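You operate a simulated robot arm through the tools that you are given. There is no shell and no other tool.

Carry out the task below with a simulated two-armed robot. There is one attempt and no reset: what you move stays moved.

JOB
Grip the black block in the vice, rub its rust off with the green pad and tray it.
Fine: lock the vice lever before rubbing; pad back; free and open the vice; white tray. Set down upright: what you pick out. What is to be rubbed or washed off counts as gone when no trace of it is left.

Only the result counts: the job must be done as asked and must still hold three seconds after the hand-in. Knocking over, shifting, dropping, spilling or breaking anything else fails it.

ROBOT AND FRAMES
Two 7-joint arms with fingered hands on one trunk that stands fixed in place. Base frame: the origin is at the foot of the trunk, x ahead of it, y to its left, z up; the work surface is at about z = 880. Lengths are in mm, angles in rad, forces in N, time in s.
The left shoulder is at [70, 172, 1633], the right one opposite. Each reaches about 1156 mm from its shoulder. Payload 5 kg a hand.
Tool frame (each hand has its own): the origin (TCP) lies between the finger pads and is the grasp point; the fingertips stand 43 mm ahead of it; z points along the fingers, y is the line along which they close. The gripper opens to 144 mm; its body begins 50 mm behind the TCP. The gripper is a hand of 5 fingers: y runs from the thumb to the fingers, the wrist lies at [-21, -124, -221] in the tool frame, and closing takes about 1.5 s.
Orientation is told as [roll, pitch, yaw] about the base's x, y, z axes, in that order, counted from this pose: with the fingers straight down and the wrist toward the robot, the tool's x, y and z point along [0, 1, 0], [1, 0, 0] and [0, 0, -1] of the base frame.

CONTROLS
- The arms move only by the tool drive_tool. It takes "left_steps", "right_steps" or both (then of equal length, played together; a hand with none holds still); each is a list of rows, each a list of 2 entries, a list of its own where there are three numbers: the shift along the tool's x, y, z in units of 50 mm (1.0 is 50 mm), then the turn, a rotation vector about the tool's x, y, z in units of 8 degrees (1.0 is 8 degrees). In form: [[[tx, ty, tz], [ax, ay, az]], ...]. A call has 1 to 20 rows; each row shifts and turns the commanded pose from where the row before left it, along the tool's axes as they then stand. "left_gripper" and "right_gripper" are, for a hand that has rows, the finger opening in mm, from 0 to 144, set as the call begins (left out, the last holds). A call with a number of a shift or a turn outside -1 to 1 is refused whole. Rows are played at 5 a second. More than 50 mm and 0.15 rad between two rows, or a gripper value outside its range, and nothing of the call is played. Where a pose cannot be reached the arm comes as near as it can. A force on the tool above 50 N (or 10 N above the force at the start of the call, whichever is more), or a blocked arm, ends the call early, and 0.2 s more pass. The fingers move at their own pace (about 45 mm/s each) and stop on an object; they squeeze with about 23 N. The grip force told is the motor's: it shows also when the fingers shut on nothing. Time passes only in rows, and 0.2 s behind the last, so rows that do not move let the fingers close. The reply holds the time, the measured pose of the TCP, the force on the tool along the base axes, the opening and the grip force, in the units named above and with some noise, with the torque about the TCP (base axes, N m) and any sound that the robot's microphone picked up.
- Cameras (640 x 400 px; columns grow to the right, rows downward): "scene" is now at [118.4, 22.2, 1839.9]; the picture's right is [0.30, -0.95, 0.00], its down [-0.79, -0.25, -0.56] and it looks along [0.54, 0.17, -0.83] (base axes); focal length 337 px, centre (320, 200). "left" rides on the left gripper at [-86, -108, -168] in its tool frame; the picture's right is [-0.80, -0.28, 0.53], its down [0.54, -0.73, 0.42] and it looks along [0.27, 0.63, 0.73] (tool axes); focal length 275 px, centre (320, 200). "right" rides on the right gripper at [86, -108, -168] in its tool frame; the picture's right is [-0.80, 0.28, -0.53], its down [-0.54, -0.73, 0.42] and it looks along [-0.27, 0.63, 0.73] (tool axes); focal length 275 px, centre (320, 200). There is no depth. A picture from a camera that has moved, and an enlarged one, comes with that camera's place and axes in the base frame and with its lens.
- snapshot(camera): a new picture of that camera. It takes no simulated time.
- lift_body(by): slides the trunk up (or, below 0, down) by that many mm; the arms and the scene camera ride with it, the base frame stays. It gives what a move gives, with no picture.
- curl_fingers(index, middle, ring, little, thumb_bend, thumb_turn, hand): sets how far each is bent, from 0 (flat) to 100 (curled in); at 30 the hand is open as for a grip, at 70 the pads meet at the TCP. One left out holds its place. A second passes; each finger stops where it meets its share of the squeeze, and holds until it gets a number again. A gripper value or a shape takes the hand back. It gives what a move gives, with no picture; readings hold the bend of each and the force on index, middle, ring, little, thumb and palm. thumb_turn goes from beside the hand (0) to across from the fingers (100), as for a grip.
- grasp_type(shape, hand): the hand has 5 fingers and takes this shape, open, in about a second: jaw (thumb against the fingers, like two jaws); tri (thumb and two fingers); tip (a fingertip pinch); poke (one finger out to press); point (the index stretched); flat (the hand flat); cup (the hand cupped); fist (a fist). The gripper value then closes the fingers along that shape, each until it touches; the sizes above hold for jaw. It gives what a move gives, with no picture.
- turn_head(pan, tilt): turns the head with the scene camera to pan (to the left, within 1.501 rad either way) and tilt (down, from -0.506 to 1.204), counted from straight ahead of the robot. It gives what a move gives.
- close_up(camera, box): a new picture of the part [left, top, right, bottom] of that camera's present view, enlarged. It takes no simulated time.
- hand_in(): hands the job in; it is judged then, once.

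Places have to be worked out from the pictures, the camera data and where the tool is seen. Open the grippers and draw the arms clear of the work before you hand the job in, unless the task says otherwise.

The tools are called after "Call:" by a JSON object that holds its "method" and its "body". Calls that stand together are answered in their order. drive_tool: Moves the arms, as the interface text tells. Its arguments: {"type":"object","properties":{"left_steps":{"type":"array"},"left_gripper":{"type":"number"},"right_steps":{"type":"array"},"right_gripper":{"type":"number"}},"required":[]} The other tools are called the same way: lift_body (by) moves the trunk up or down; grasp_type (shape, hand) gives the hand a shape; curl_fingers (index, middle, ring, little, thumb_bend, thumb_turn, hand) moves the fingers one by one; turn_head (pan, tilt) turns the head that bears the scene camera; snapshot (camera) takes a picture; close_up (camera, box) takes an enlarged picture of a part of a camera's view; hand_in () hands the job in.

At the start:

```text
t: 0.0
left_eef_pos: [383.2, 464.8, 1224.8]
left_tool_rot: [-0.001, -0.001, -0.001]
left_contact_force: [1.2, 0.5, -0.2]
left_wrist_torque: [-0.03, -0.01, -0.01]
left_gripper_width: 143.7
left_grip_force: 0.1
left_shape: jaw
left_bend: [30.0, 30.0, 30.0, 30.0, 30.0, 98.0]
left_finger forces: [0.1, 0.0, 0.0, 0.1, 0.0, 0.0]
right_eef_pos: [831.7, -10.5, 1289.1]
right_tool_rot: [0.001, -0.001, -0.001]
right_contact_force: [-0.3, -0.4, 0.1]
right_wrist_torque: [0.0, 0.02, 0.01]
right_gripper_width: 143.9
right_grip_force: 0.1
right_shape: jaw
right_bend: [30.0, 30.0, 30.0, 30.0, 30.0, 98.0]
right_finger forces: [0.0, 0.1, 0.1, 0.0, 0.0, 0.1]
trunk travel left (down, up): [-731.0, 209.0]
head pan, tilt (commanded): [0.311, 0.972]
```

scene: 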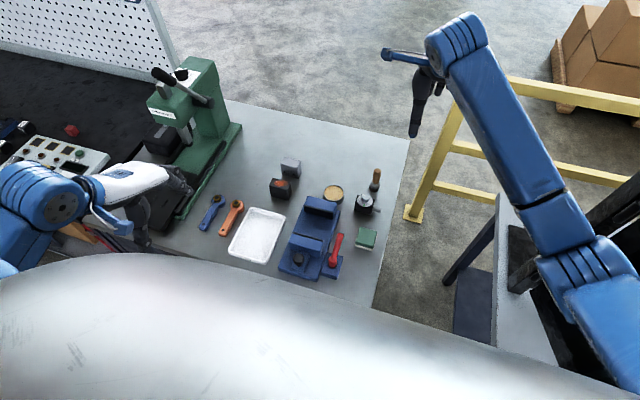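
right: 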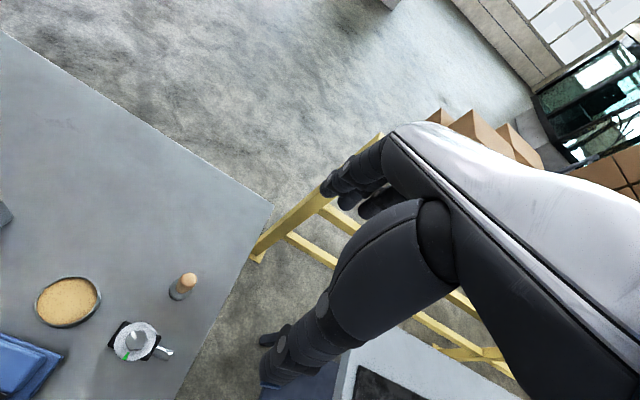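
left: 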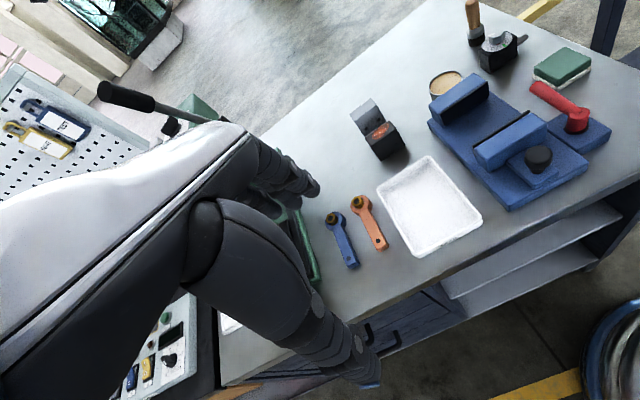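

The scene shows a blue vice with a red lever, a green pad, a white tray, a black block with a rust spot and a grey block behind it. I look closer before moving anything.

Call:
{"method": "close_up", "body": {"camera": "scene", "box": [190, 140, 410, 290]}}

Call:
{"method": "close_up", "body": {"camera": "left", "box": [320, 0, 640, 260]}}

Call:
{"method": "close_up", "body": {"camera": "scene", "box": [260, 150, 320, 210]}}

```text
2.67 times, centred on (300, 215) of scene
camera zoom: at [118.4, 22.2, 1839.9], right [0.3, -0.95, 0.0], down [-0.79, -0.25, -0.56], along [0.54, 0.17, -0.83], focal length 898 px, centre (373, 160)
```

zoom: 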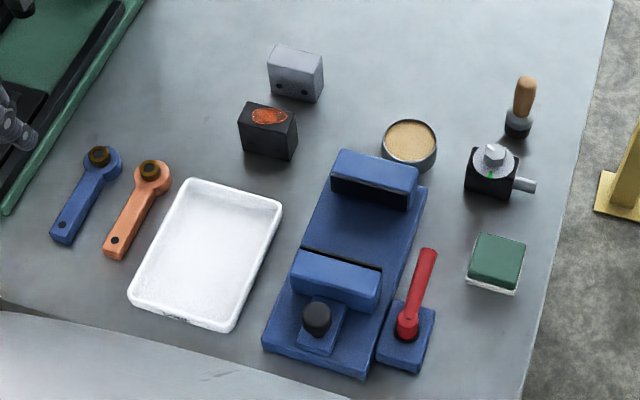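

```text
1.54 times, centred on (480, 130) of left
camera zoom: at [274.4, 378.2, 1392.8], right [-0.28, -0.8, -0.53], down [-0.73, 0.54, -0.42], along [0.63, 0.27, -0.73], focal length 424 px, centre (74, 308)
```

zoom: 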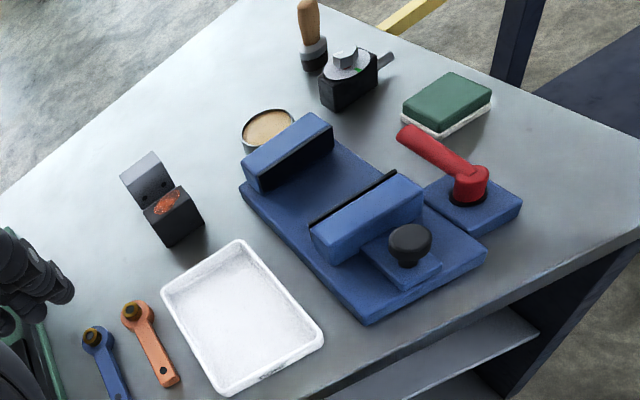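

```text
6.67 times, centred on (290, 180) of scene
camera zoom: at [118.4, 22.2, 1839.9], right [0.3, -0.95, 0.0], down [-0.79, -0.25, -0.56], along [0.54, 0.17, -0.83], focal length 2245 px, centre (520, 333)
```

zoom: 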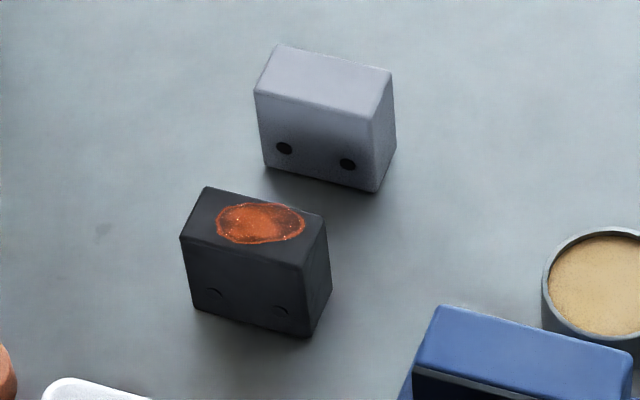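

The black block stands at about x 705–741, y 325–389, with the rust on its top face; the vice base spans roughly x 461–712, y 141–264. I take more enlarged views of the vice, lever and pad to work out the geometry.

Call:
{"method": "close_up", "body": {"camera": "left", "box": [420, 60, 620, 220]}}

Call:
{"method": "close_up", "body": {"camera": "scene", "box": [275, 190, 355, 285]}}

Call:
{"method": "close_up", "body": {"camera": "scene", "box": [340, 160, 400, 260]}}

Call:
{"method": "close_up", "body": {"camera": "left", "box": [500, 20, 620, 140]}}

```text
2.50 times, centred on (520, 140) of left
camera zoom: at [274.4, 378.2, 1392.8], right [-0.28, -0.8, -0.53], down [-0.73, 0.54, -0.42], along [0.63, 0.27, -0.73], focal length 688 px, centre (-180, 350)
```

zoom: 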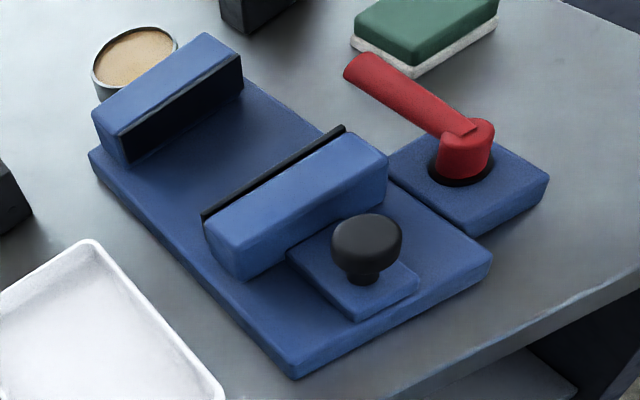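

```text
4.21 times, centred on (315, 238) of scene
camera zoom: at [118.4, 22.2, 1839.9], right [0.3, -0.95, 0.0], down [-0.79, -0.25, -0.56], along [0.54, 0.17, -0.83], focal length 1418 px, centre (341, 42)
```

zoom: 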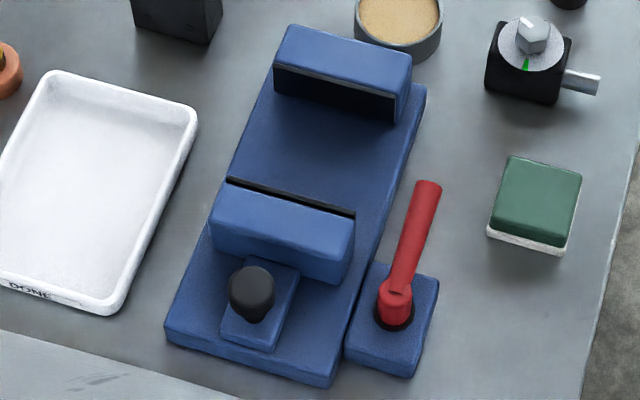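

```text
4.00 times, centred on (370, 210) of scene
camera zoom: at [118.4, 22.2, 1839.9], right [0.3, -0.95, 0.0], down [-0.79, -0.25, -0.56], along [0.54, 0.17, -0.83], focal length 1347 px, centre (120, 160)
```

zoom: 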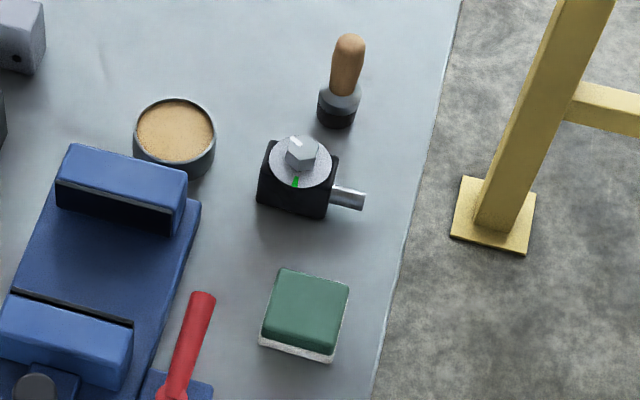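

```text
3.33 times, centred on (560, 80) of left
camera zoom: at [274.4, 378.2, 1392.8], right [-0.28, -0.8, -0.53], down [-0.73, 0.54, -0.42], along [0.63, 0.27, -0.73], focal length 918 px, centre (-480, 600)
```

zoom: 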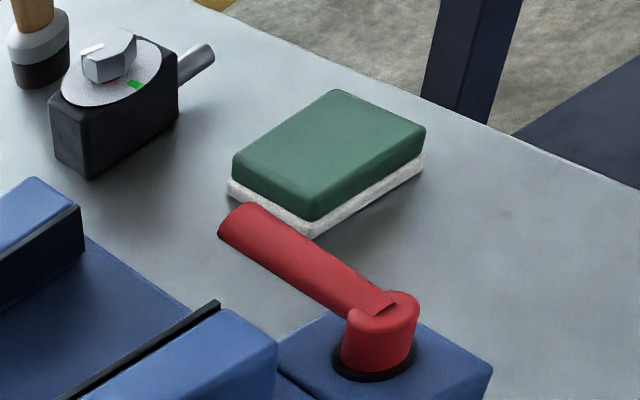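

Triangulating from both views: jaw tops lie at z≈957, fixed jaw face at x≈658, moving jaw face at x≈559, knob at about [478, 200, 970], and the lever tip at about [605, 112, 943] with its pivot at [518, 110]. I bring the left hand above the black block at [723, 357] with the fingers partly closed to 90 mm.

Call:
{"method": "drive_tool", "body": {"left_steps": [[[-0.27, 0.85, 0.28], [0, 0, 0]], [[-0.27, 0.85, 0.28], [0, 0, 0]], [[-0.27, 0.85, 0.28], [0, 0, 0]], [[-0.27, 0.85, 0.28], [0, 0, 0]], [[-0.27, 0.85, 0.28], [0, 0, 0]], [[-0.27, 0.85, 0.28], [0, 0, 0]], [[-0.27, 0.85, 0.28], [0, 0, 0]], [[-0.27, 0.85, 0.28], [0, 0, 0]], [[0, 0, 0], [0, 0, 0]], [[0, 0, 0], [0, 0, 0]]], "left_gripper": 90}}

Call:
{"method": "snapshot", "body": {"camera": "scene"}}

Call:
{"method": "snapshot", "body": {"camera": "left"}}

```text
t: 2.2
left_eef_pos: [719.8, 354.6, 1111.8]
left_tool_rot: [0.0, 0.001, 0.0]
left_contact_force: [0.0, -0.2, 0.0]
left_wrist_torque: [0.02, -0.03, 0.01]
left_gripper_width: 90.2
left_grip_force: 0.1
left_shape: jaw
left_bend: [28.0, 40.0, 37.0, 40.0, 64.0, 100.0]
left_finger forces: [0.0, 0.0, 0.0, 0.0, 0.0, 0.0]
right_eef_pos: [832.0, -11.2, 1288.9]
right_tool_rot: [0.0, 0.001, 0.0]
right_contact_force: [-0.3, 0.5, -0.4]
right_wrist_torque: [-0.03, 0.01, -0.02]
right_gripper_width: 143.9
right_grip_force: 0.1
right_shape: jaw
right_bend: [30.0, 30.0, 30.0, 30.0, 30.0, 98.0]
right_finger forces: [0.1, 0.0, 0.0, 0.1, 0.0, 0.0]
trunk travel left (down, up): [-731.0, 209.0]
head pan, tilt (commanded): [0.311, 0.972]
```

```text
taken
camera scene: at [116.6, 22.4, 1840.0], right [0.3, -0.95, 0.0], down [-0.79, -0.25, -0.56], along [0.54, 0.17, -0.83], focal length 337 px, centre (320, 200)
```

scene: 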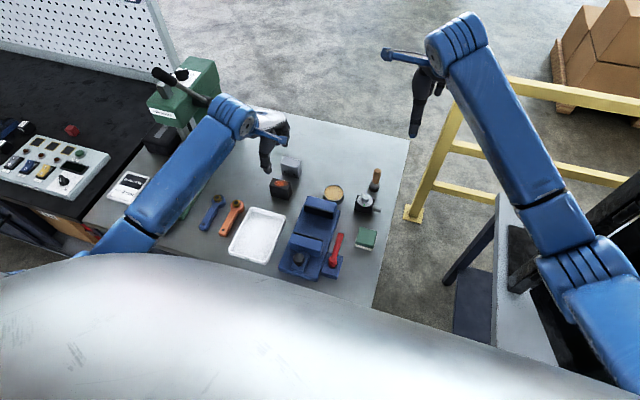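

```text
taken
camera left: at [611.9, 269.6, 1280.3], right [-0.28, -0.8, -0.53], down [-0.72, 0.54, -0.42], along [0.63, 0.27, -0.73], focal length 275 px, centre (320, 200)
```

left: 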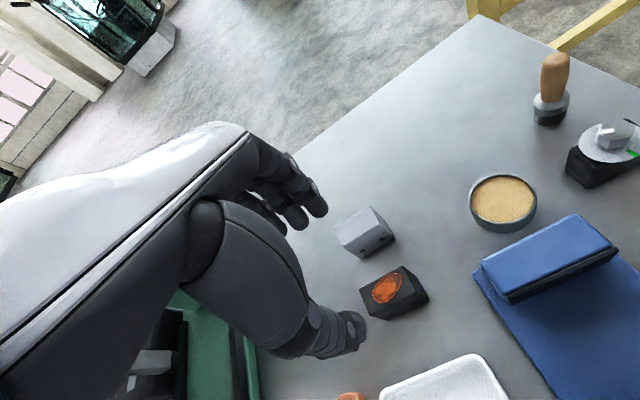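

The rust spot lines up at about [723, 354–357] also in the left camera, so the estimate agrees. I lower the hand straight down to about z 1000 and check the finger clearance.

Call:
{"method": "drive_tool", "body": {"left_steps": [[[0, 0.04, 0.8], [0, 0, 0]], [[0, 0, 0.8], [0, 0, 0]], [[0, 0, 0.5], [0, 0, 0]], [[0, 0, 0], [0, 0, 0]], [[0, 0, 0], [0, 0, 0]]]}}

Call:
{"method": "snapshot", "body": {"camera": "left"}}

Call:
{"method": "close_up", "body": {"camera": "scene", "box": [220, 110, 360, 210]}}

Call:
{"method": "snapshot", "body": {"camera": "right"}}

```text
t: 3.4
left_eef_pos: [724.0, 354.8, 1008.7]
left_tool_rot: [0.001, 0.002, -0.002]
left_contact_force: [0.1, -0.2, -0.1]
left_wrist_torque: [0.01, 0.01, 0.05]
left_gripper_width: 90.4
left_grip_force: 0.0
left_shape: jaw
left_bend: [28.0, 40.0, 37.0, 40.0, 64.0, 100.0]
left_finger forces: [0.0, 0.0, 0.0, 0.1, 0.0, 0.0]
right_eef_pos: [832.0, -11.7, 1290.4]
right_tool_rot: [0.0, 0.0, 0.0]
right_contact_force: [-0.2, 0.0, 0.1]
right_wrist_torque: [0.03, 0.0, -0.01]
right_gripper_width: 143.9
right_grip_force: 0.0
right_shape: jaw
right_bend: [30.0, 30.0, 30.0, 30.0, 30.0, 98.0]
right_finger forces: [0.0, 0.0, 0.1, 0.0, 0.0, 0.0]
trunk travel left (down, up): [-731.0, 209.0]
head pan, tilt (commanded): [0.311, 0.972]
```

```text
taken
camera left: at [615.1, 270.5, 1176.3], right [-0.28, -0.8, -0.53], down [-0.73, 0.54, -0.42], along [0.63, 0.27, -0.73], focal length 275 px, centre (320, 200)
```

left: 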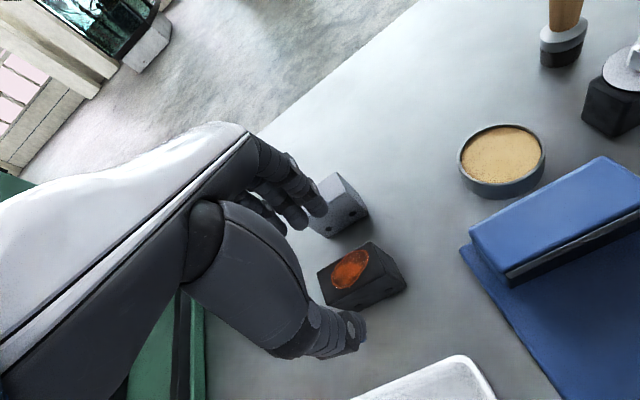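

```text
4.00 times, centred on (290, 160) of scene
camera zoom: at [118.0, 22.4, 1839.9], right [0.3, -0.95, 0.0], down [-0.79, -0.25, -0.56], along [0.54, 0.17, -0.83], focal length 1347 px, centre (440, 360)
```

zoom: 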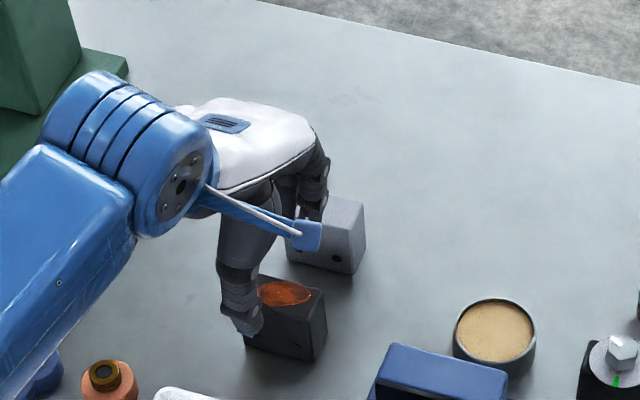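

```text
taken
camera right: at [724.4, 76.4, 1457.1], right [0.28, -0.8, 0.53], down [-0.73, -0.54, -0.42], along [0.63, -0.27, -0.73], focal length 275 px, centre (320, 200)
```

right: 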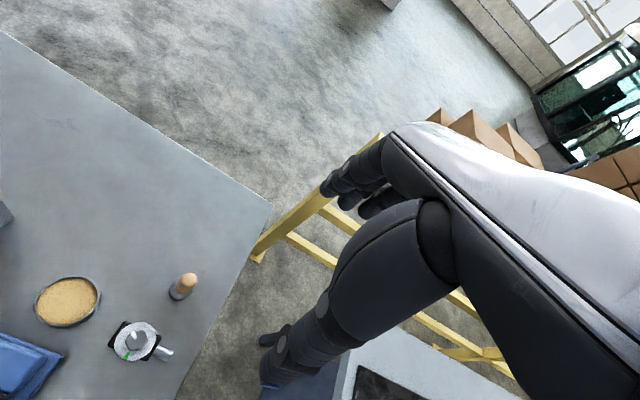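

The fingers straddle the block, with the grey block behind them still clear. I narrow the opening to 78 mm and go down to z≈960, then check.

Call:
{"method": "drive_tool", "body": {"left_steps": [[[0.04, 0, 0], [0, 0, 0]], [[0, 0, 0], [0, 0, 0]], [[0, 0, 0.5], [0, 0, 0]], [[0, 0, 0.46], [0, 0, 0]], [[0, 0, 0], [0, 0, 0]], [[0, 0, 0], [0, 0, 0]]], "left_gripper": 78}}

Call:
{"method": "snapshot", "body": {"camera": "left"}}

Call:
{"method": "close_up", "body": {"camera": "scene", "box": [240, 130, 340, 210]}}

```text
t: 4.8
left_eef_pos: [725.2, 356.9, 957.9]
left_tool_rot: [-0.001, 0.0, 0.0]
left_contact_force: [-0.4, 0.4, 0.4]
left_wrist_torque: [0.0, -0.01, 0.06]
left_gripper_width: 78.1
left_grip_force: 0.2
left_shape: jaw
left_bend: [74.0, 43.0, 40.0, 40.0, 68.0, 100.0]
left_finger forces: [0.0, 1.3, 0.1, 0.0, 0.1, 0.0]
right_eef_pos: [832.2, -11.2, 1288.4]
right_tool_rot: [0.001, 0.001, 0.0]
right_contact_force: [-0.1, 0.0, 0.3]
right_wrist_torque: [0.03, 0.01, 0.01]
right_gripper_width: 143.5
right_grip_force: 0.2
right_shape: jaw
right_bend: [30.0, 30.0, 30.0, 30.0, 30.0, 98.0]
right_finger forces: [0.1, 0.1, 0.1, 0.0, 0.0, 0.0]
trunk travel left (down, up): [-731.0, 209.0]
head pan, tilt (commanded): [0.311, 0.972]
```

```text
taken
camera left: at [616.8, 271.8, 1125.4], right [-0.28, -0.8, -0.53], down [-0.73, 0.54, -0.42], along [0.63, 0.27, -0.73], focal length 275 px, centre (320, 200)
```

left: 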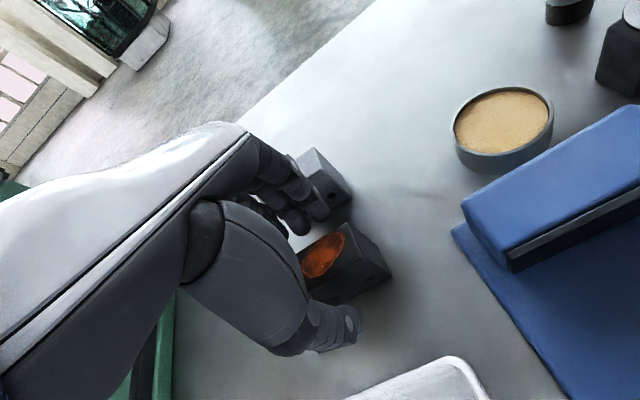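

```text
5.00 times, centred on (290, 170) of scene
camera zoom: at [118.5, 22.1, 1839.9], right [0.3, -0.95, 0.0], down [-0.79, -0.25, -0.56], along [0.54, 0.17, -0.83], focal length 1684 px, centre (470, 350)
```

zoom: 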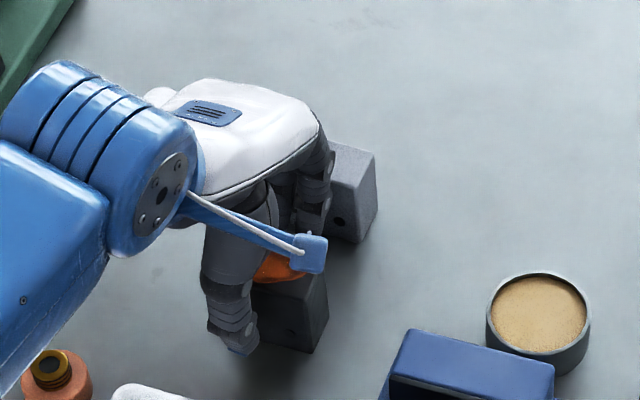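

The index finger reading jumped to a bend of 74, which is odd. I enlarge the left view to see what the index finger is doing before going further.

Call:
{"method": "close_up", "body": {"camera": "left", "box": [220, 120, 420, 360]}}

Call:
{"method": "close_up", "body": {"camera": "left", "box": [240, 140, 360, 260]}}

```text
1.67 times, centred on (320, 240) of left
camera zoom: at [616.8, 271.8, 1125.4], right [-0.28, -0.8, -0.53], down [-0.73, 0.54, -0.42], along [0.63, 0.27, -0.73], focal length 459 px, centre (320, 133)
```

zoom: 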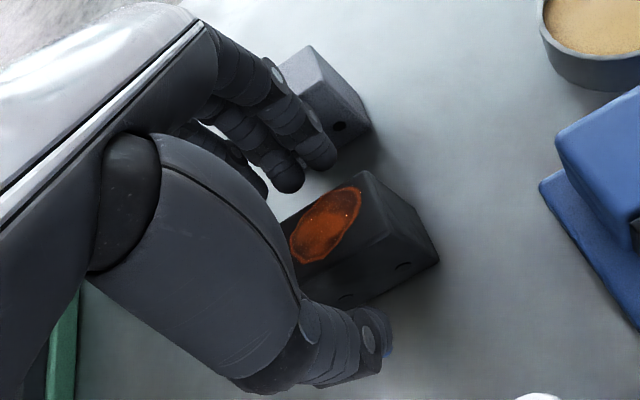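

```text
3.33 times, centred on (300, 200) of left
camera zoom: at [616.8, 271.8, 1125.4], right [-0.28, -0.8, -0.53], down [-0.73, 0.54, -0.42], along [0.63, 0.27, -0.73], focal length 918 px, centre (387, 200)
```

zoom: 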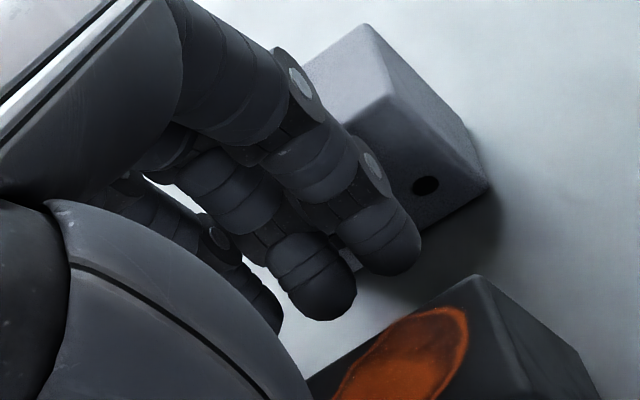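

The fingers look evenly bent in the picture, so the reading may be a glitch. I wait two still rows and read again.

Call:
{"method": "drive_tool", "body": {"left_steps": [[[0, 0, 0], [0, 0, 0]], [[0, 0, 0], [0, 0, 0]]]}}

Call:
{"method": "close_up", "body": {"camera": "scene", "box": [260, 150, 320, 190]}}

```text
t: 5.4
left_eef_pos: [725.2, 357.3, 956.5]
left_tool_rot: [-0.001, 0.001, 0.0]
left_contact_force: [-0.3, -0.1, 0.1]
left_wrist_torque: [-0.02, -0.04, 0.06]
left_gripper_width: 78.1
left_grip_force: 0.0
left_shape: jaw
left_bend: [74.0, 43.0, 40.0, 40.0, 68.0, 100.0]
left_finger forces: [0.0, 1.0, 0.0, 0.0, 0.1, 0.0]
right_eef_pos: [832.6, -11.9, 1288.0]
right_tool_rot: [-0.002, 0.0, -0.001]
right_contact_force: [-0.6, 0.4, -0.2]
right_wrist_torque: [-0.02, -0.04, 0.0]
right_gripper_width: 143.6
right_grip_force: 0.0
right_shape: jaw
right_bend: [30.0, 30.0, 30.0, 30.0, 30.0, 98.0]
right_finger forces: [0.0, 0.1, 0.0, 0.1, 0.1, 0.0]
trunk travel left (down, up): [-731.0, 209.0]
head pan, tilt (commanded): [0.311, 0.972]
```

```text
10.00 times, centred on (290, 170) of scene
camera zoom: at [118.5, 22.1, 1839.9], right [0.3, -0.95, 0.0], down [-0.79, -0.25, -0.56], along [0.54, 0.17, -0.83], focal length 3367 px, centre (620, 500)
```

zoom: 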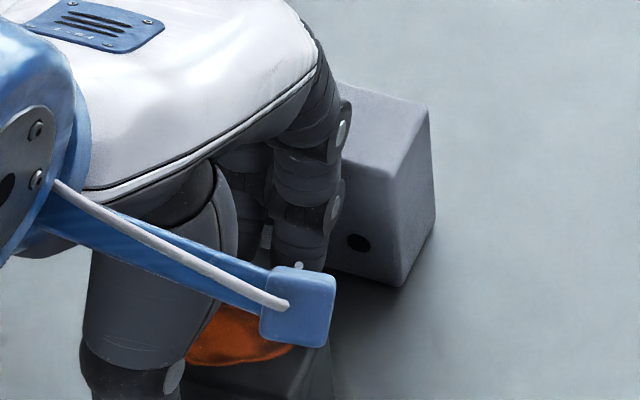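

The picture shows index, middle and ring evenly spaced and clear of both blocks, so I take the reading as a sensor quirk. I lower to z≈933, watching forces.

Call:
{"method": "drive_tool", "body": {"left_steps": [[[0, -0.04, 0.25], [0, 0, 0]], [[0, 0, 0.22], [0, 0, 0]], [[0, 0, 0], [0, 0, 0]]]}}

Call:
{"method": "close_up", "body": {"camera": "left", "box": [220, 120, 420, 360]}}

```text
t: 6.2
left_eef_pos: [722.7, 358.0, 934.6]
left_tool_rot: [0.0, 0.001, 0.0]
left_contact_force: [0.3, 0.0, 0.1]
left_wrist_torque: [0.01, 0.01, -0.02]
left_gripper_width: 78.4
left_grip_force: 0.0
left_shape: jaw
left_bend: [74.0, 43.0, 40.0, 40.0, 68.0, 100.0]
left_finger forces: [0.0, 0.6, 0.0, 0.0, 0.1, 0.1]
right_eef_pos: [832.1, -11.7, 1288.8]
right_tool_rot: [0.0, -0.001, -0.001]
right_contact_force: [-0.7, 0.6, 0.0]
right_wrist_torque: [-0.03, 0.0, -0.02]
right_gripper_width: 143.5
right_grip_force: 0.0
right_shape: jaw
right_bend: [30.0, 30.0, 30.0, 30.0, 30.0, 98.0]
right_finger forces: [0.0, 0.0, 0.0, 0.1, 0.0, 0.0]
trunk travel left (down, up): [-731.0, 209.0]
head pan, tilt (commanded): [0.311, 0.972]
```

```text
1.67 times, centred on (320, 240) of left
camera zoom: at [614.0, 272.2, 1103.2], right [-0.28, -0.8, -0.53], down [-0.73, 0.54, -0.42], along [0.63, 0.27, -0.73], focal length 459 px, centre (320, 133)
```

zoom: 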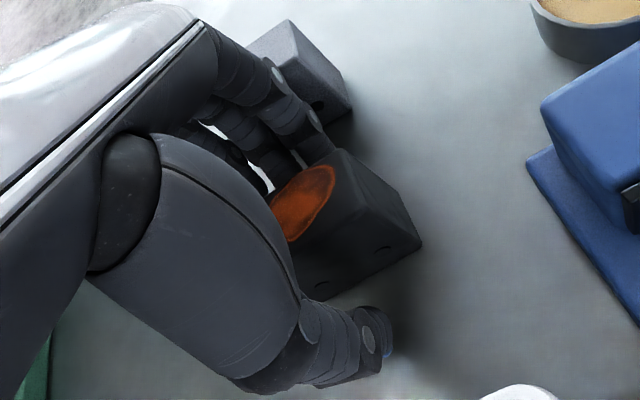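

The fingers are on both sides of the block at the right height. I close the left hand on it and let still rows pass.

Call:
{"method": "drive_tool", "body": {"left_steps": [[[0, 0, 0], [0, 0, 0]], [[0, 0, 0], [0, 0, 0]], [[0, 0, 0], [0, 0, 0]], [[0, 0, 0], [0, 0, 0]], [[0, 0, 0], [0, 0, 0]], [[0, 0, 0], [0, 0, 0]], [[0, 0, 0], [0, 0, 0]]], "left_gripper": 10}}

Call:
{"method": "close_up", "body": {"camera": "left", "box": [220, 120, 420, 360]}}

Call:
{"method": "close_up", "body": {"camera": "scene", "box": [240, 130, 340, 210]}}

```text
t: 7.8
left_eef_pos: [721.8, 359.1, 934.0]
left_tool_rot: [0.001, -0.001, 0.002]
left_contact_force: [0.2, 0.2, -0.5]
left_wrist_torque: [0.01, 0.01, 0.02]
left_gripper_width: 29.8
left_grip_force: 22.9
left_shape: jaw
left_bend: [73.0, 58.0, 62.0, 59.0, 74.0, 100.0]
left_finger forces: [12.0, 6.6, 0.4, 0.0, 20.5, 0.1]
right_eef_pos: [832.8, -11.1, 1287.5]
right_tool_rot: [0.0, 0.0, 0.0]
right_contact_force: [0.7, 0.6, 0.2]
right_wrist_torque: [0.01, 0.0, -0.01]
right_gripper_width: 143.8
right_grip_force: 0.0
right_shape: jaw
right_bend: [30.0, 30.0, 30.0, 30.0, 30.0, 98.0]
right_finger forces: [0.0, 0.1, 0.0, 0.0, 0.1, 0.1]
trunk travel left (down, up): [-731.0, 209.0]
head pan, tilt (commanded): [0.311, 0.972]
```

```text
1.67 times, centred on (320, 240) of left
camera zoom: at [614.0, 272.3, 1103.2], right [-0.28, -0.8, -0.53], down [-0.73, 0.54, -0.42], along [0.63, 0.27, -0.73], focal length 459 px, centre (320, 133)
```

zoom: 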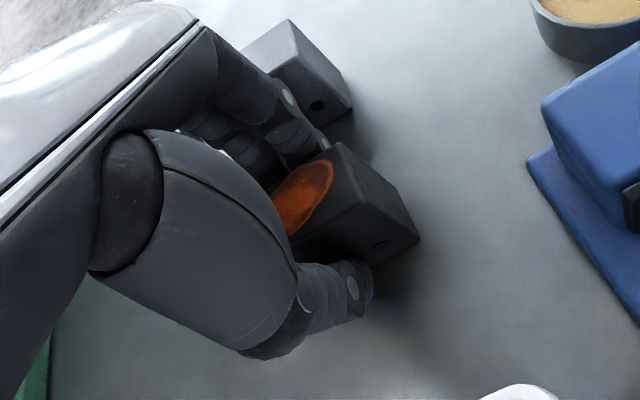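

```text
5.00 times, centred on (290, 170) of scene
camera zoom: at [118.5, 22.1, 1839.9], right [0.3, -0.95, 0.0], down [-0.79, -0.25, -0.56], along [0.54, 0.17, -0.83], focal length 1684 px, centre (470, 350)
```

zoom: 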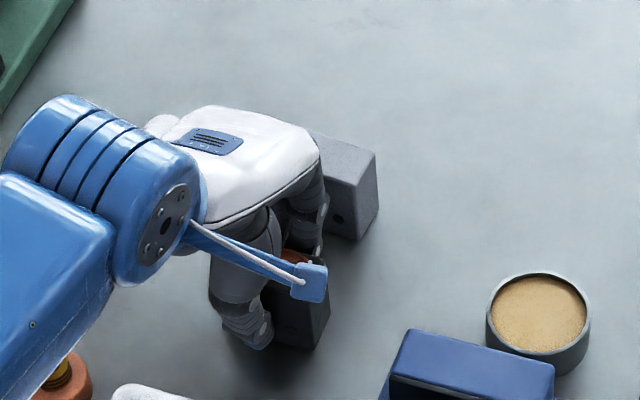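

The thumb and index/middle hold the block with about 20 N. I lift it 110 mm and check that it comes along.

Call:
{"method": "drive_tool", "body": {"left_steps": [[[0, 0, -0.2], [0, 0, 0]], [[0, 0, -0.4], [0, 0, 0]], [[0, 0, -0.6], [0, 0, 0]], [[0, 0, -0.6], [0, 0, 0]], [[0, 0, -0.4], [0, 0, 0]], [[0, 0, 0], [0, 0, 0]]]}}

Call:
{"method": "snapshot", "body": {"camera": "left"}}

Call:
{"method": "close_up", "body": {"camera": "scene", "box": [240, 110, 360, 210]}}

```text
t: 9.2
left_eef_pos: [724.4, 358.0, 1046.3]
left_tool_rot: [-0.003, 0.003, 0.001]
left_contact_force: [0.5, 0.6, -3.4]
left_wrist_torque: [-0.03, -0.01, 0.0]
left_gripper_width: 29.6
left_grip_force: 23.0
left_shape: jaw
left_bend: [73.0, 58.0, 62.0, 59.0, 74.0, 100.0]
left_finger forces: [12.6, 7.2, 0.3, 0.0, 20.0, 0.1]
right_eef_pos: [832.1, -11.3, 1288.8]
right_tool_rot: [-0.001, 0.0, -0.001]
right_contact_force: [0.4, 0.0, -0.1]
right_wrist_torque: [0.04, 0.02, 0.01]
right_gripper_width: 143.4
right_grip_force: 0.1
right_shape: jaw
right_bend: [30.0, 30.0, 30.0, 30.0, 30.0, 98.0]
right_finger forces: [0.0, 0.0, 0.0, 0.1, 0.1, 0.0]
trunk travel left (down, up): [-731.0, 209.0]
head pan, tilt (commanded): [0.311, 0.972]
```

```text
taken
camera left: at [615.6, 272.2, 1214.2], right [-0.28, -0.8, -0.53], down [-0.73, 0.54, -0.42], along [0.63, 0.27, -0.73], focal length 275 px, centre (320, 200)
```

left: 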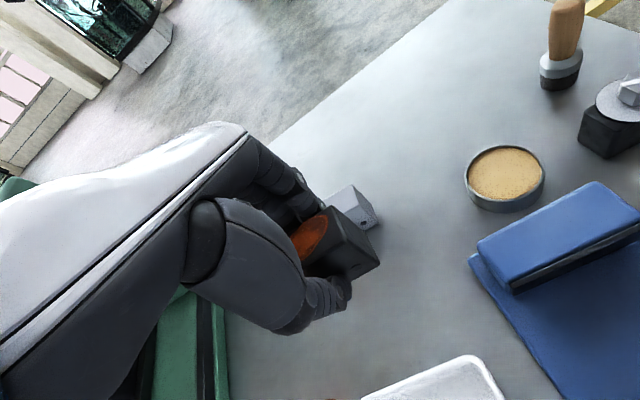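

```text
4.00 times, centred on (300, 160) of scene
camera zoom: at [119.1, 22.4, 1839.8], right [0.3, -0.95, 0.0], down [-0.79, -0.25, -0.56], along [0.54, 0.17, -0.83], focal length 1347 px, centre (400, 360)
```

zoom: 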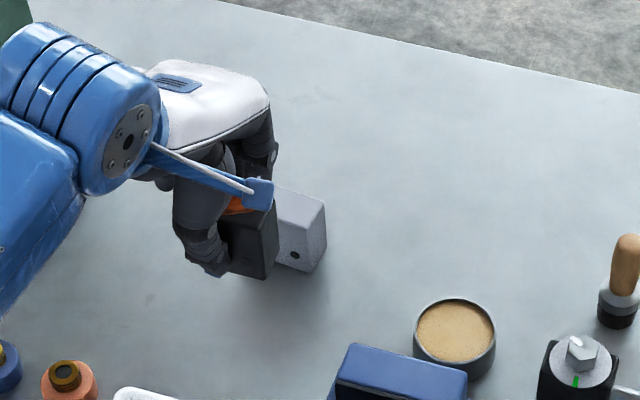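

The block is held and the grey block is untouched. I carry it at this height over the jaw gap, at about [608, 203].

Call:
{"method": "drive_tool", "body": {"left_steps": [[[-0.6, -0.45, -0.1], [0, 0, 0]], [[-0.62, -0.46, -0.1], [0, 0, 0]], [[-0.62, -0.46, 0], [0, 0, 0]], [[-0.62, -0.46, 0], [0, 0, 0]], [[-0.62, -0.46, 0], [0, 0, 0]], [[0, 0, 0], [0, 0, 0]], [[0, 0, 0], [0, 0, 0]]]}}

Call:
{"method": "snapshot", "body": {"camera": "left"}}

Call:
{"method": "close_up", "body": {"camera": "scene", "box": [250, 150, 390, 290]}}

```text
t: 10.8
left_eef_pos: [607.6, 203.8, 1055.6]
left_tool_rot: [0.0, 0.001, 0.0]
left_contact_force: [0.6, 0.0, -5.3]
left_wrist_torque: [0.01, 0.05, 0.01]
left_gripper_width: 29.5
left_grip_force: 22.8
left_shape: jaw
left_bend: [73.0, 58.0, 62.0, 59.0, 74.0, 100.0]
left_finger forces: [12.7, 7.3, 0.2, 0.0, 20.2, 0.1]
right_eef_pos: [833.2, -10.0, 1288.5]
right_tool_rot: [-0.001, 0.002, 0.001]
right_contact_force: [-0.2, 0.0, -0.2]
right_wrist_torque: [0.0, 0.02, 0.03]
right_gripper_width: 143.6
right_grip_force: 0.0
right_shape: jaw
right_bend: [30.0, 30.0, 30.0, 30.0, 30.0, 98.0]
right_finger forces: [0.0, 0.0, 0.0, 0.0, 0.0, 0.0]
trunk travel left (down, up): [-731.0, 209.0]
head pan, tilt (commanded): [0.311, 0.972]
```

```text
taken
camera left: at [499.4, 118.7, 1224.6], right [-0.28, -0.8, -0.53], down [-0.73, 0.54, -0.42], along [0.63, 0.27, -0.73], focal length 275 px, centre (320, 200)
```

left: 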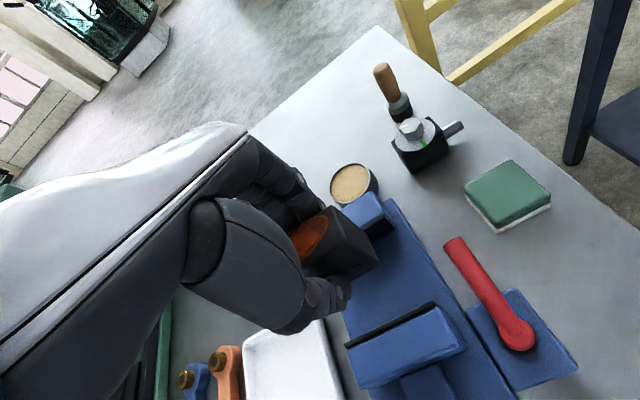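

```text
2.86 times, centred on (320, 220) of scene
camera zoom: at [120.0, 23.3, 1839.7], right [0.3, -0.95, 0.0], down [-0.79, -0.25, -0.56], along [0.54, 0.17, -0.83], focal length 962 px, centre (320, 143)
```

zoom: 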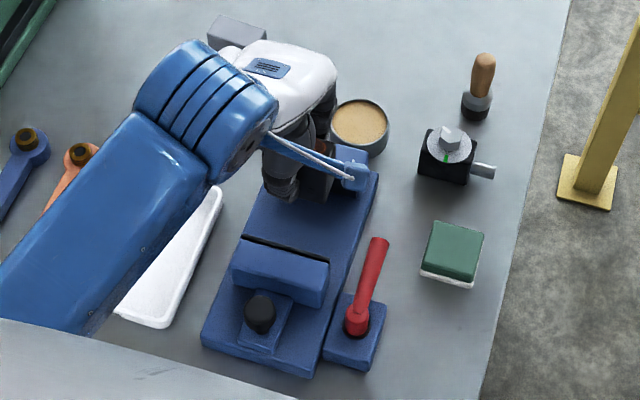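

From this nearer view: moving jaw face x≈557, y 150–248; lever pivot ≈[514, 110], tip ≈[602, 108]. The block hangs centred in the gap; I lower to z≈1002, where fingertips are just above the jaw tops, and inspect.

Call:
{"method": "drive_tool", "body": {"left_steps": [[[-0.04, 0, 0.5], [0, 0, 0]], [[0, 0, 0.57], [0, 0, 0]], [[0, 0, 0], [0, 0, 0]]]}}

Call:
{"method": "close_up", "body": {"camera": "left", "box": [230, 160, 470, 400]}}

Call:
{"method": "close_up", "body": {"camera": "scene", "box": [270, 180, 370, 260]}}

```text
t: 11.6
left_eef_pos: [608.4, 199.8, 1003.0]
left_tool_rot: [0.0, 0.002, -0.001]
left_contact_force: [-1.0, -0.3, -3.3]
left_wrist_torque: [0.02, -0.04, 0.0]
left_gripper_width: 29.4
left_grip_force: 22.9
left_shape: jaw
left_bend: [73.0, 58.0, 62.0, 59.0, 74.0, 100.0]
left_finger forces: [12.6, 7.3, 0.3, 0.0, 20.0, 0.0]
right_eef_pos: [832.3, -11.9, 1289.3]
right_tool_rot: [-0.001, 0.001, 0.0]
right_contact_force: [0.3, 0.4, -0.3]
right_wrist_torque: [0.01, -0.02, -0.01]
right_gripper_width: 143.5
right_grip_force: 0.1
right_shape: jaw
right_bend: [30.0, 30.0, 30.0, 30.0, 30.0, 98.0]
right_finger forces: [0.0, 0.0, 0.0, 0.1, 0.1, 0.1]
trunk travel left (down, up): [-731.0, 209.0]
head pan, tilt (commanded): [0.311, 0.972]
```

```text
1.67 times, centred on (350, 280) of left
camera zoom: at [499.5, 114.9, 1171.5], right [-0.28, -0.8, -0.53], down [-0.73, 0.54, -0.42], along [0.63, 0.27, -0.73], focal length 459 px, centre (270, 67)
```

zoom: 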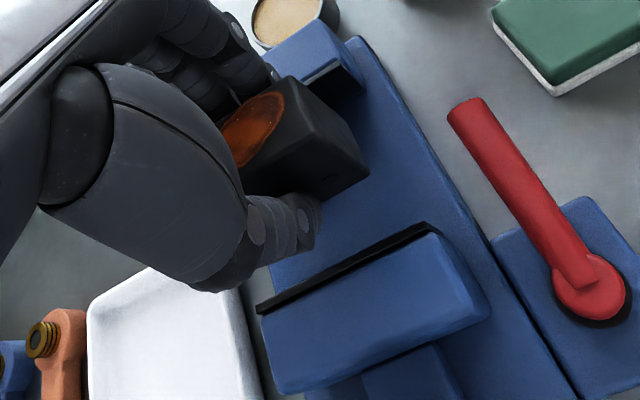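

```text
5.00 times, centred on (320, 220) of scene
camera zoom: at [118.5, 21.9, 1839.9], right [0.3, -0.95, 0.0], down [-0.79, -0.25, -0.56], along [0.54, 0.17, -0.83], focal length 1684 px, centre (320, 100)
```

zoom: 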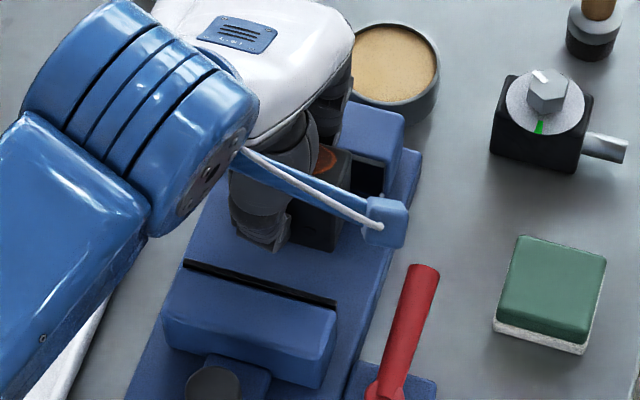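

Finger and thumb both show roughly 9 mm clearance to the jaw faces. I go down in small steps to z≈972 and check the forces.

Call:
{"method": "drive_tool", "body": {"left_steps": [[[0, 0, 0.2], [0, 0, 0]], [[0, 0, 0.2], [0, 0, 0]], [[0, 0, 0.2], [0, 0, 0]], [[0, 0, 0], [0, 0, 0]]]}}

Call:
{"method": "close_up", "body": {"camera": "left", "box": [230, 160, 470, 400]}}

Call:
{"method": "close_up", "body": {"camera": "scene", "box": [270, 180, 370, 260]}}

```text
t: 12.7
left_eef_pos: [613.9, 199.2, 982.5]
left_tool_rot: [-0.003, -0.021, -0.001]
left_contact_force: [-12.8, 0.8, 27.6]
left_wrist_torque: [0.56, -0.98, 0.24]
left_gripper_width: 30.3
left_grip_force: 23.1
left_shape: jaw
left_bend: [73.0, 60.0, 62.0, 59.0, 74.0, 100.0]
left_finger forces: [10.8, 52.4, 0.1, 0.0, 27.2, 0.0]
right_eef_pos: [831.7, -10.3, 1289.5]
right_tool_rot: [0.001, -0.001, 0.0]
right_contact_force: [-0.2, 0.0, 0.5]
right_wrist_torque: [-0.02, 0.07, 0.0]
right_gripper_width: 143.4
right_grip_force: 0.1
right_shape: jaw
right_bend: [30.0, 30.0, 30.0, 30.0, 30.0, 98.0]
right_finger forces: [0.0, 0.0, 0.0, 0.0, 0.0, 0.0]
trunk travel left (down, up): [-731.0, 209.0]
head pan, tilt (commanded): [0.311, 0.972]
stopped in row 4 (left hand): the force on the tool passed its limit at 54 N (the readings are from after the stop); the commanded pose is now the measured one
```

```text
1.67 times, centred on (350, 280) of left
camera zoom: at [500.7, 114.9, 1149.1], right [-0.27, -0.8, -0.54], down [-0.72, 0.54, -0.44], along [0.64, 0.26, -0.72], focal length 459 px, centre (270, 67)
```

zoom: 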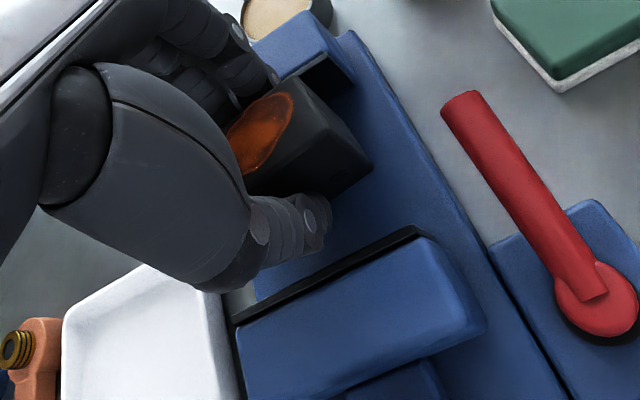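

```text
5.00 times, centred on (320, 220) of scene
camera zoom: at [115.8, 22.0, 1839.8], right [0.3, -0.95, 0.0], down [-0.79, -0.25, -0.56], along [0.54, 0.17, -0.83], focal length 1684 px, centre (320, 100)
```

zoom: 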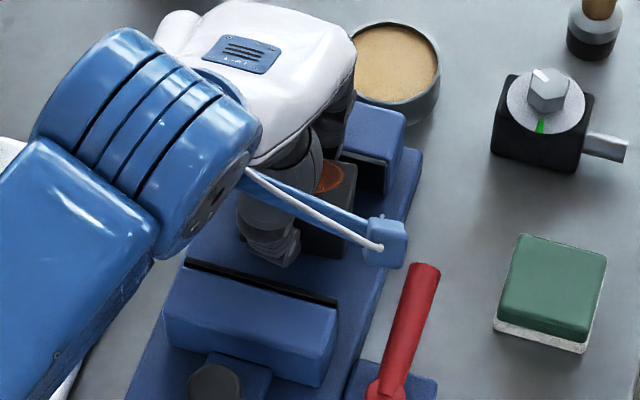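

The middle finger met the fixed jaw (torque puts the contact near [655, 219, 957]), so the fingers are too thick for the gap along x. I raise the block again and correct the slight pitch; the plan is to set it back on the table and regrip it across its 64 mm width with a narrower thumb-and-two-finger grip turned 90°.

Call:
{"method": "drive_tool", "body": {"left_steps": [[[0, -0.06, -0.1], [0, 0, 0]], [[0, -0.06, -0.3], [0.15, 0, 0]], [[0, 0, -0.5], [0, 0, 0]], [[0, 0, -0.6], [0, 0, 0]], [[0, 0, 0], [0, 0, 0]], [[0, 0, 0], [0, 0, 0]]]}}

Call:
{"method": "snapshot", "body": {"camera": "left"}}

Call:
{"method": "close_up", "body": {"camera": "scene", "box": [250, 150, 390, 290]}}

```text
t: 14.1
left_eef_pos: [606.7, 200.1, 1051.9]
left_tool_rot: [-0.003, 0.01, 0.001]
left_contact_force: [-0.2, -1.1, -4.6]
left_wrist_torque: [0.02, 0.0, 0.01]
left_gripper_width: 29.7
left_grip_force: 23.2
left_shape: jaw
left_bend: [73.0, 58.0, 62.0, 59.0, 74.0, 100.0]
left_finger forces: [13.2, 6.9, 0.2, 0.0, 20.0, 0.1]
right_eef_pos: [832.5, -12.2, 1288.1]
right_tool_rot: [-0.001, 0.0, 0.0]
right_contact_force: [0.6, 0.2, -0.4]
right_wrist_torque: [-0.01, -0.03, 0.03]
right_gripper_width: 143.7
right_grip_force: 0.0
right_shape: jaw
right_bend: [30.0, 30.0, 30.0, 30.0, 30.0, 98.0]
right_finger forces: [0.0, 0.0, 0.0, 0.0, 0.1, 0.1]
trunk travel left (down, up): [-731.0, 209.0]
head pan, tilt (commanded): [0.311, 0.972]
```

```text
taken
camera left: at [500.3, 115.4, 1222.6], right [-0.29, -0.8, -0.53], down [-0.73, 0.54, -0.42], along [0.62, 0.27, -0.74], focal length 275 px, centre (320, 200)
```

left: 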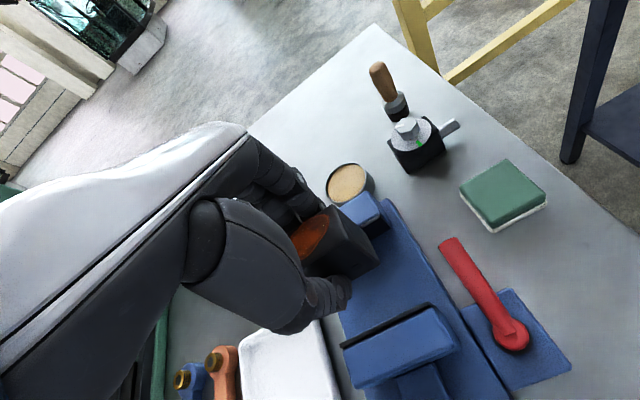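

```text
2.86 times, centred on (320, 220) of scene
camera zoom: at [118.7, 22.3, 1839.8], right [0.3, -0.95, 0.0], down [-0.79, -0.25, -0.56], along [0.54, 0.17, -0.83], focal length 962 px, centre (320, 143)
```

zoom: 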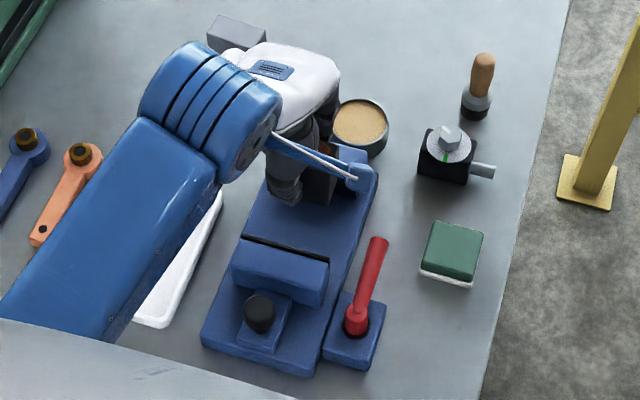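

The block did not slip and the vice is unchanged. I carry it back over its old spot at [723, 357] and level the pitch.

Call:
{"method": "drive_tool", "body": {"left_steps": [[[0.63, 0.47, 0], [-0.08, 0, 0]], [[0.63, 0.47, 0], [0, 0, 0]], [[0.63, 0.47, 0], [0, 0, 0]], [[0.63, 0.47, 0], [0, 0, 0]], [[0.63, 0.45, 0], [0, 0, 0]], [[0, 0, 0.6], [0, 0, 0]], [[0, 0, 0.6], [0, 0, 0]], [[0, 0, 0.6], [0, 0, 0]], [[0, 0, 0.1], [0, 0, 0]], [[0, 0, 0], [0, 0, 0]]]}}

Call:
{"method": "close_up", "body": {"camera": "left", "box": [220, 120, 420, 360]}}

Call:
{"method": "close_up", "body": {"camera": "scene", "box": [240, 130, 340, 210]}}

```text
t: 16.3
left_eef_pos: [724.9, 356.4, 956.4]
left_tool_rot: [-0.001, -0.004, -0.001]
left_contact_force: [-0.1, 0.1, -3.4]
left_wrist_torque: [0.0, -0.02, 0.02]
left_gripper_width: 29.7
left_grip_force: 22.9
left_shape: jaw
left_bend: [73.0, 58.0, 62.0, 59.0, 74.0, 100.0]
left_finger forces: [12.9, 7.1, 0.4, 0.0, 20.0, 0.0]
right_eef_pos: [831.8, -11.6, 1289.0]
right_tool_rot: [0.001, -0.001, 0.002]
right_contact_force: [-0.5, 0.0, -0.1]
right_wrist_torque: [-0.02, -0.01, -0.03]
right_gripper_width: 143.6
right_grip_force: 0.1
right_shape: jaw
right_bend: [30.0, 30.0, 30.0, 30.0, 30.0, 98.0]
right_finger forces: [0.1, 0.1, 0.0, 0.1, 0.0, 0.0]
trunk travel left (down, up): [-731.0, 209.0]
head pan, tilt (commanded): [0.311, 0.972]
```

```text
1.67 times, centred on (320, 240) of left
camera zoom: at [615.4, 272.0, 1126.5], right [-0.28, -0.8, -0.53], down [-0.72, 0.54, -0.43], along [0.63, 0.27, -0.73], focal length 459 px, centre (320, 133)
```

zoom: 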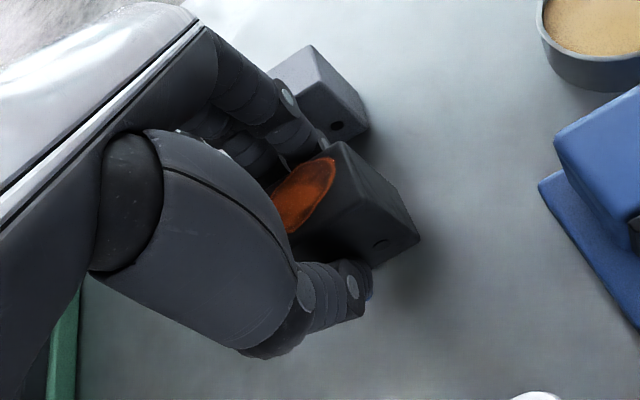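

```text
5.00 times, centred on (290, 170) of scene
camera zoom: at [118.4, 21.8, 1839.9], right [0.3, -0.95, 0.0], down [-0.79, -0.25, -0.56], along [0.54, 0.17, -0.83], focal length 1684 px, centre (470, 350)
```

zoom: 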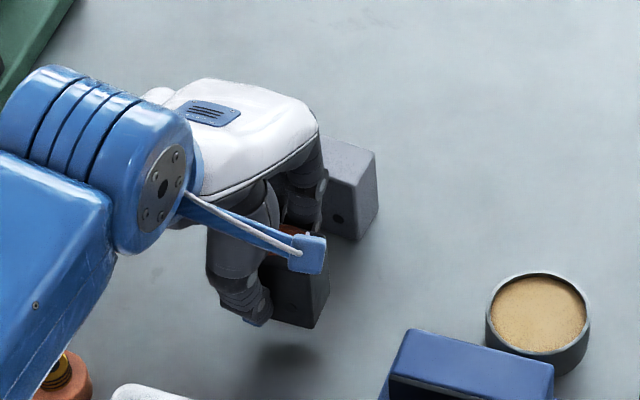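

Still held level; about 21 mm remain to the table. I lower it gently in shrinking steps until the weight comes off.

Call:
{"method": "drive_tool", "body": {"left_steps": [[[0, -0.02, 0.2], [0.02, 0, 0]], [[0, 0, 0.14], [0, 0, 0]], [[0, 0, 0.04], [0, 0, 0]], [[0, 0, 0.02], [0, 0, 0]], [[0, 0, 0], [0, 0, 0]]]}}

```text
t: 17.5
left_eef_pos: [723.0, 358.2, 938.5]
left_tool_rot: [-0.001, -0.002, -0.001]
left_contact_force: [0.2, 0.0, -4.0]
left_wrist_torque: [-0.01, 0.01, -0.01]
left_gripper_width: 29.7
left_grip_force: 23.1
left_shape: jaw
left_bend: [73.0, 58.0, 62.0, 59.0, 74.0, 100.0]
left_finger forces: [12.9, 7.1, 0.3, 0.0, 20.1, 0.0]
right_eef_pos: [832.7, -10.9, 1288.0]
right_tool_rot: [-0.002, -0.001, -0.002]
right_contact_force: [0.4, -0.9, 1.0]
right_wrist_torque: [-0.05, 0.0, 0.01]
right_gripper_width: 143.9
right_grip_force: 0.0
right_shape: jaw
right_bend: [30.0, 30.0, 30.0, 30.0, 30.0, 98.0]
right_finger forces: [0.0, 0.0, 0.0, 0.0, 0.0, 0.0]
trunk travel left (down, up): [-731.0, 209.0]
head pan, tilt (commanded): [0.311, 0.972]
```

The full weight still hangs on the hand, so I go down a few more millimetres in 1 mm steps.

Call:
{"method": "drive_tool", "body": {"left_steps": [[[0, 0, 0.02], [0, 0, 0]], [[0, 0, 0.02], [0, 0, 0]], [[0, 0, 0.02], [0, 0, 0]], [[0, 0, 0], [0, 0, 0]]]}}

```text
t: 18.5
left_eef_pos: [722.5, 358.6, 936.1]
left_tool_rot: [-0.003, -0.001, 0.0]
left_contact_force: [0.5, -0.1, -2.8]
left_wrist_torque: [0.0, -0.01, -0.02]
left_gripper_width: 29.9
left_grip_force: 23.0
left_shape: jaw
left_bend: [73.0, 58.0, 62.0, 59.0, 74.0, 100.0]
left_finger forces: [13.2, 7.0, 0.3, 0.0, 20.0, 0.0]
right_eef_pos: [832.0, -12.2, 1288.7]
right_tool_rot: [0.0, 0.001, 0.0]
right_contact_force: [0.9, 0.1, 0.1]
right_wrist_torque: [-0.02, -0.02, 0.0]
right_gripper_width: 143.7
right_grip_force: 0.1
right_shape: jaw
right_bend: [30.0, 30.0, 30.0, 30.0, 30.0, 98.0]
right_finger forces: [0.0, 0.1, 0.0, 0.0, 0.0, 0.0]
trunk travel left (down, up): [-731.0, 209.0]
head pan, tilt (commanded): [0.311, 0.972]
```

Weight still shows -2.8 N; I lower another 2–3 mm and read the force.

Call:
{"method": "drive_tool", "body": {"left_steps": [[[0, 0, 0.02], [0, 0, 0]], [[0, 0, 0.02], [0, 0, 0]], [[0, 0, 0.01], [0, 0, 0]], [[0, 0, 0], [0, 0, 0]]]}}

```text
t: 19.5
left_eef_pos: [721.6, 358.7, 934.7]
left_tool_rot: [-0.004, -0.001, 0.0]
left_contact_force: [-0.4, 2.2, 6.2]
left_wrist_torque: [0.09, -0.17, -0.02]
left_gripper_width: 29.6
left_grip_force: 23.0
left_shape: jaw
left_bend: [73.0, 58.0, 62.0, 59.0, 74.0, 100.0]
left_finger forces: [13.8, 7.3, 0.5, 0.0, 21.7, 0.0]
right_eef_pos: [832.5, -11.7, 1288.0]
right_tool_rot: [-0.002, 0.001, -0.001]
right_contact_force: [0.9, 0.2, -0.4]
right_wrist_torque: [0.0, 0.0, 0.0]
right_gripper_width: 143.8
right_grip_force: 0.2
right_shape: jaw
right_bend: [30.0, 30.0, 30.0, 30.0, 30.0, 98.0]
right_finger forces: [0.1, 0.0, 0.1, 0.0, 0.0, 0.0]
trunk travel left (down, up): [-731.0, 209.0]
head pan, tilt (commanded): [0.311, 0.972]
```

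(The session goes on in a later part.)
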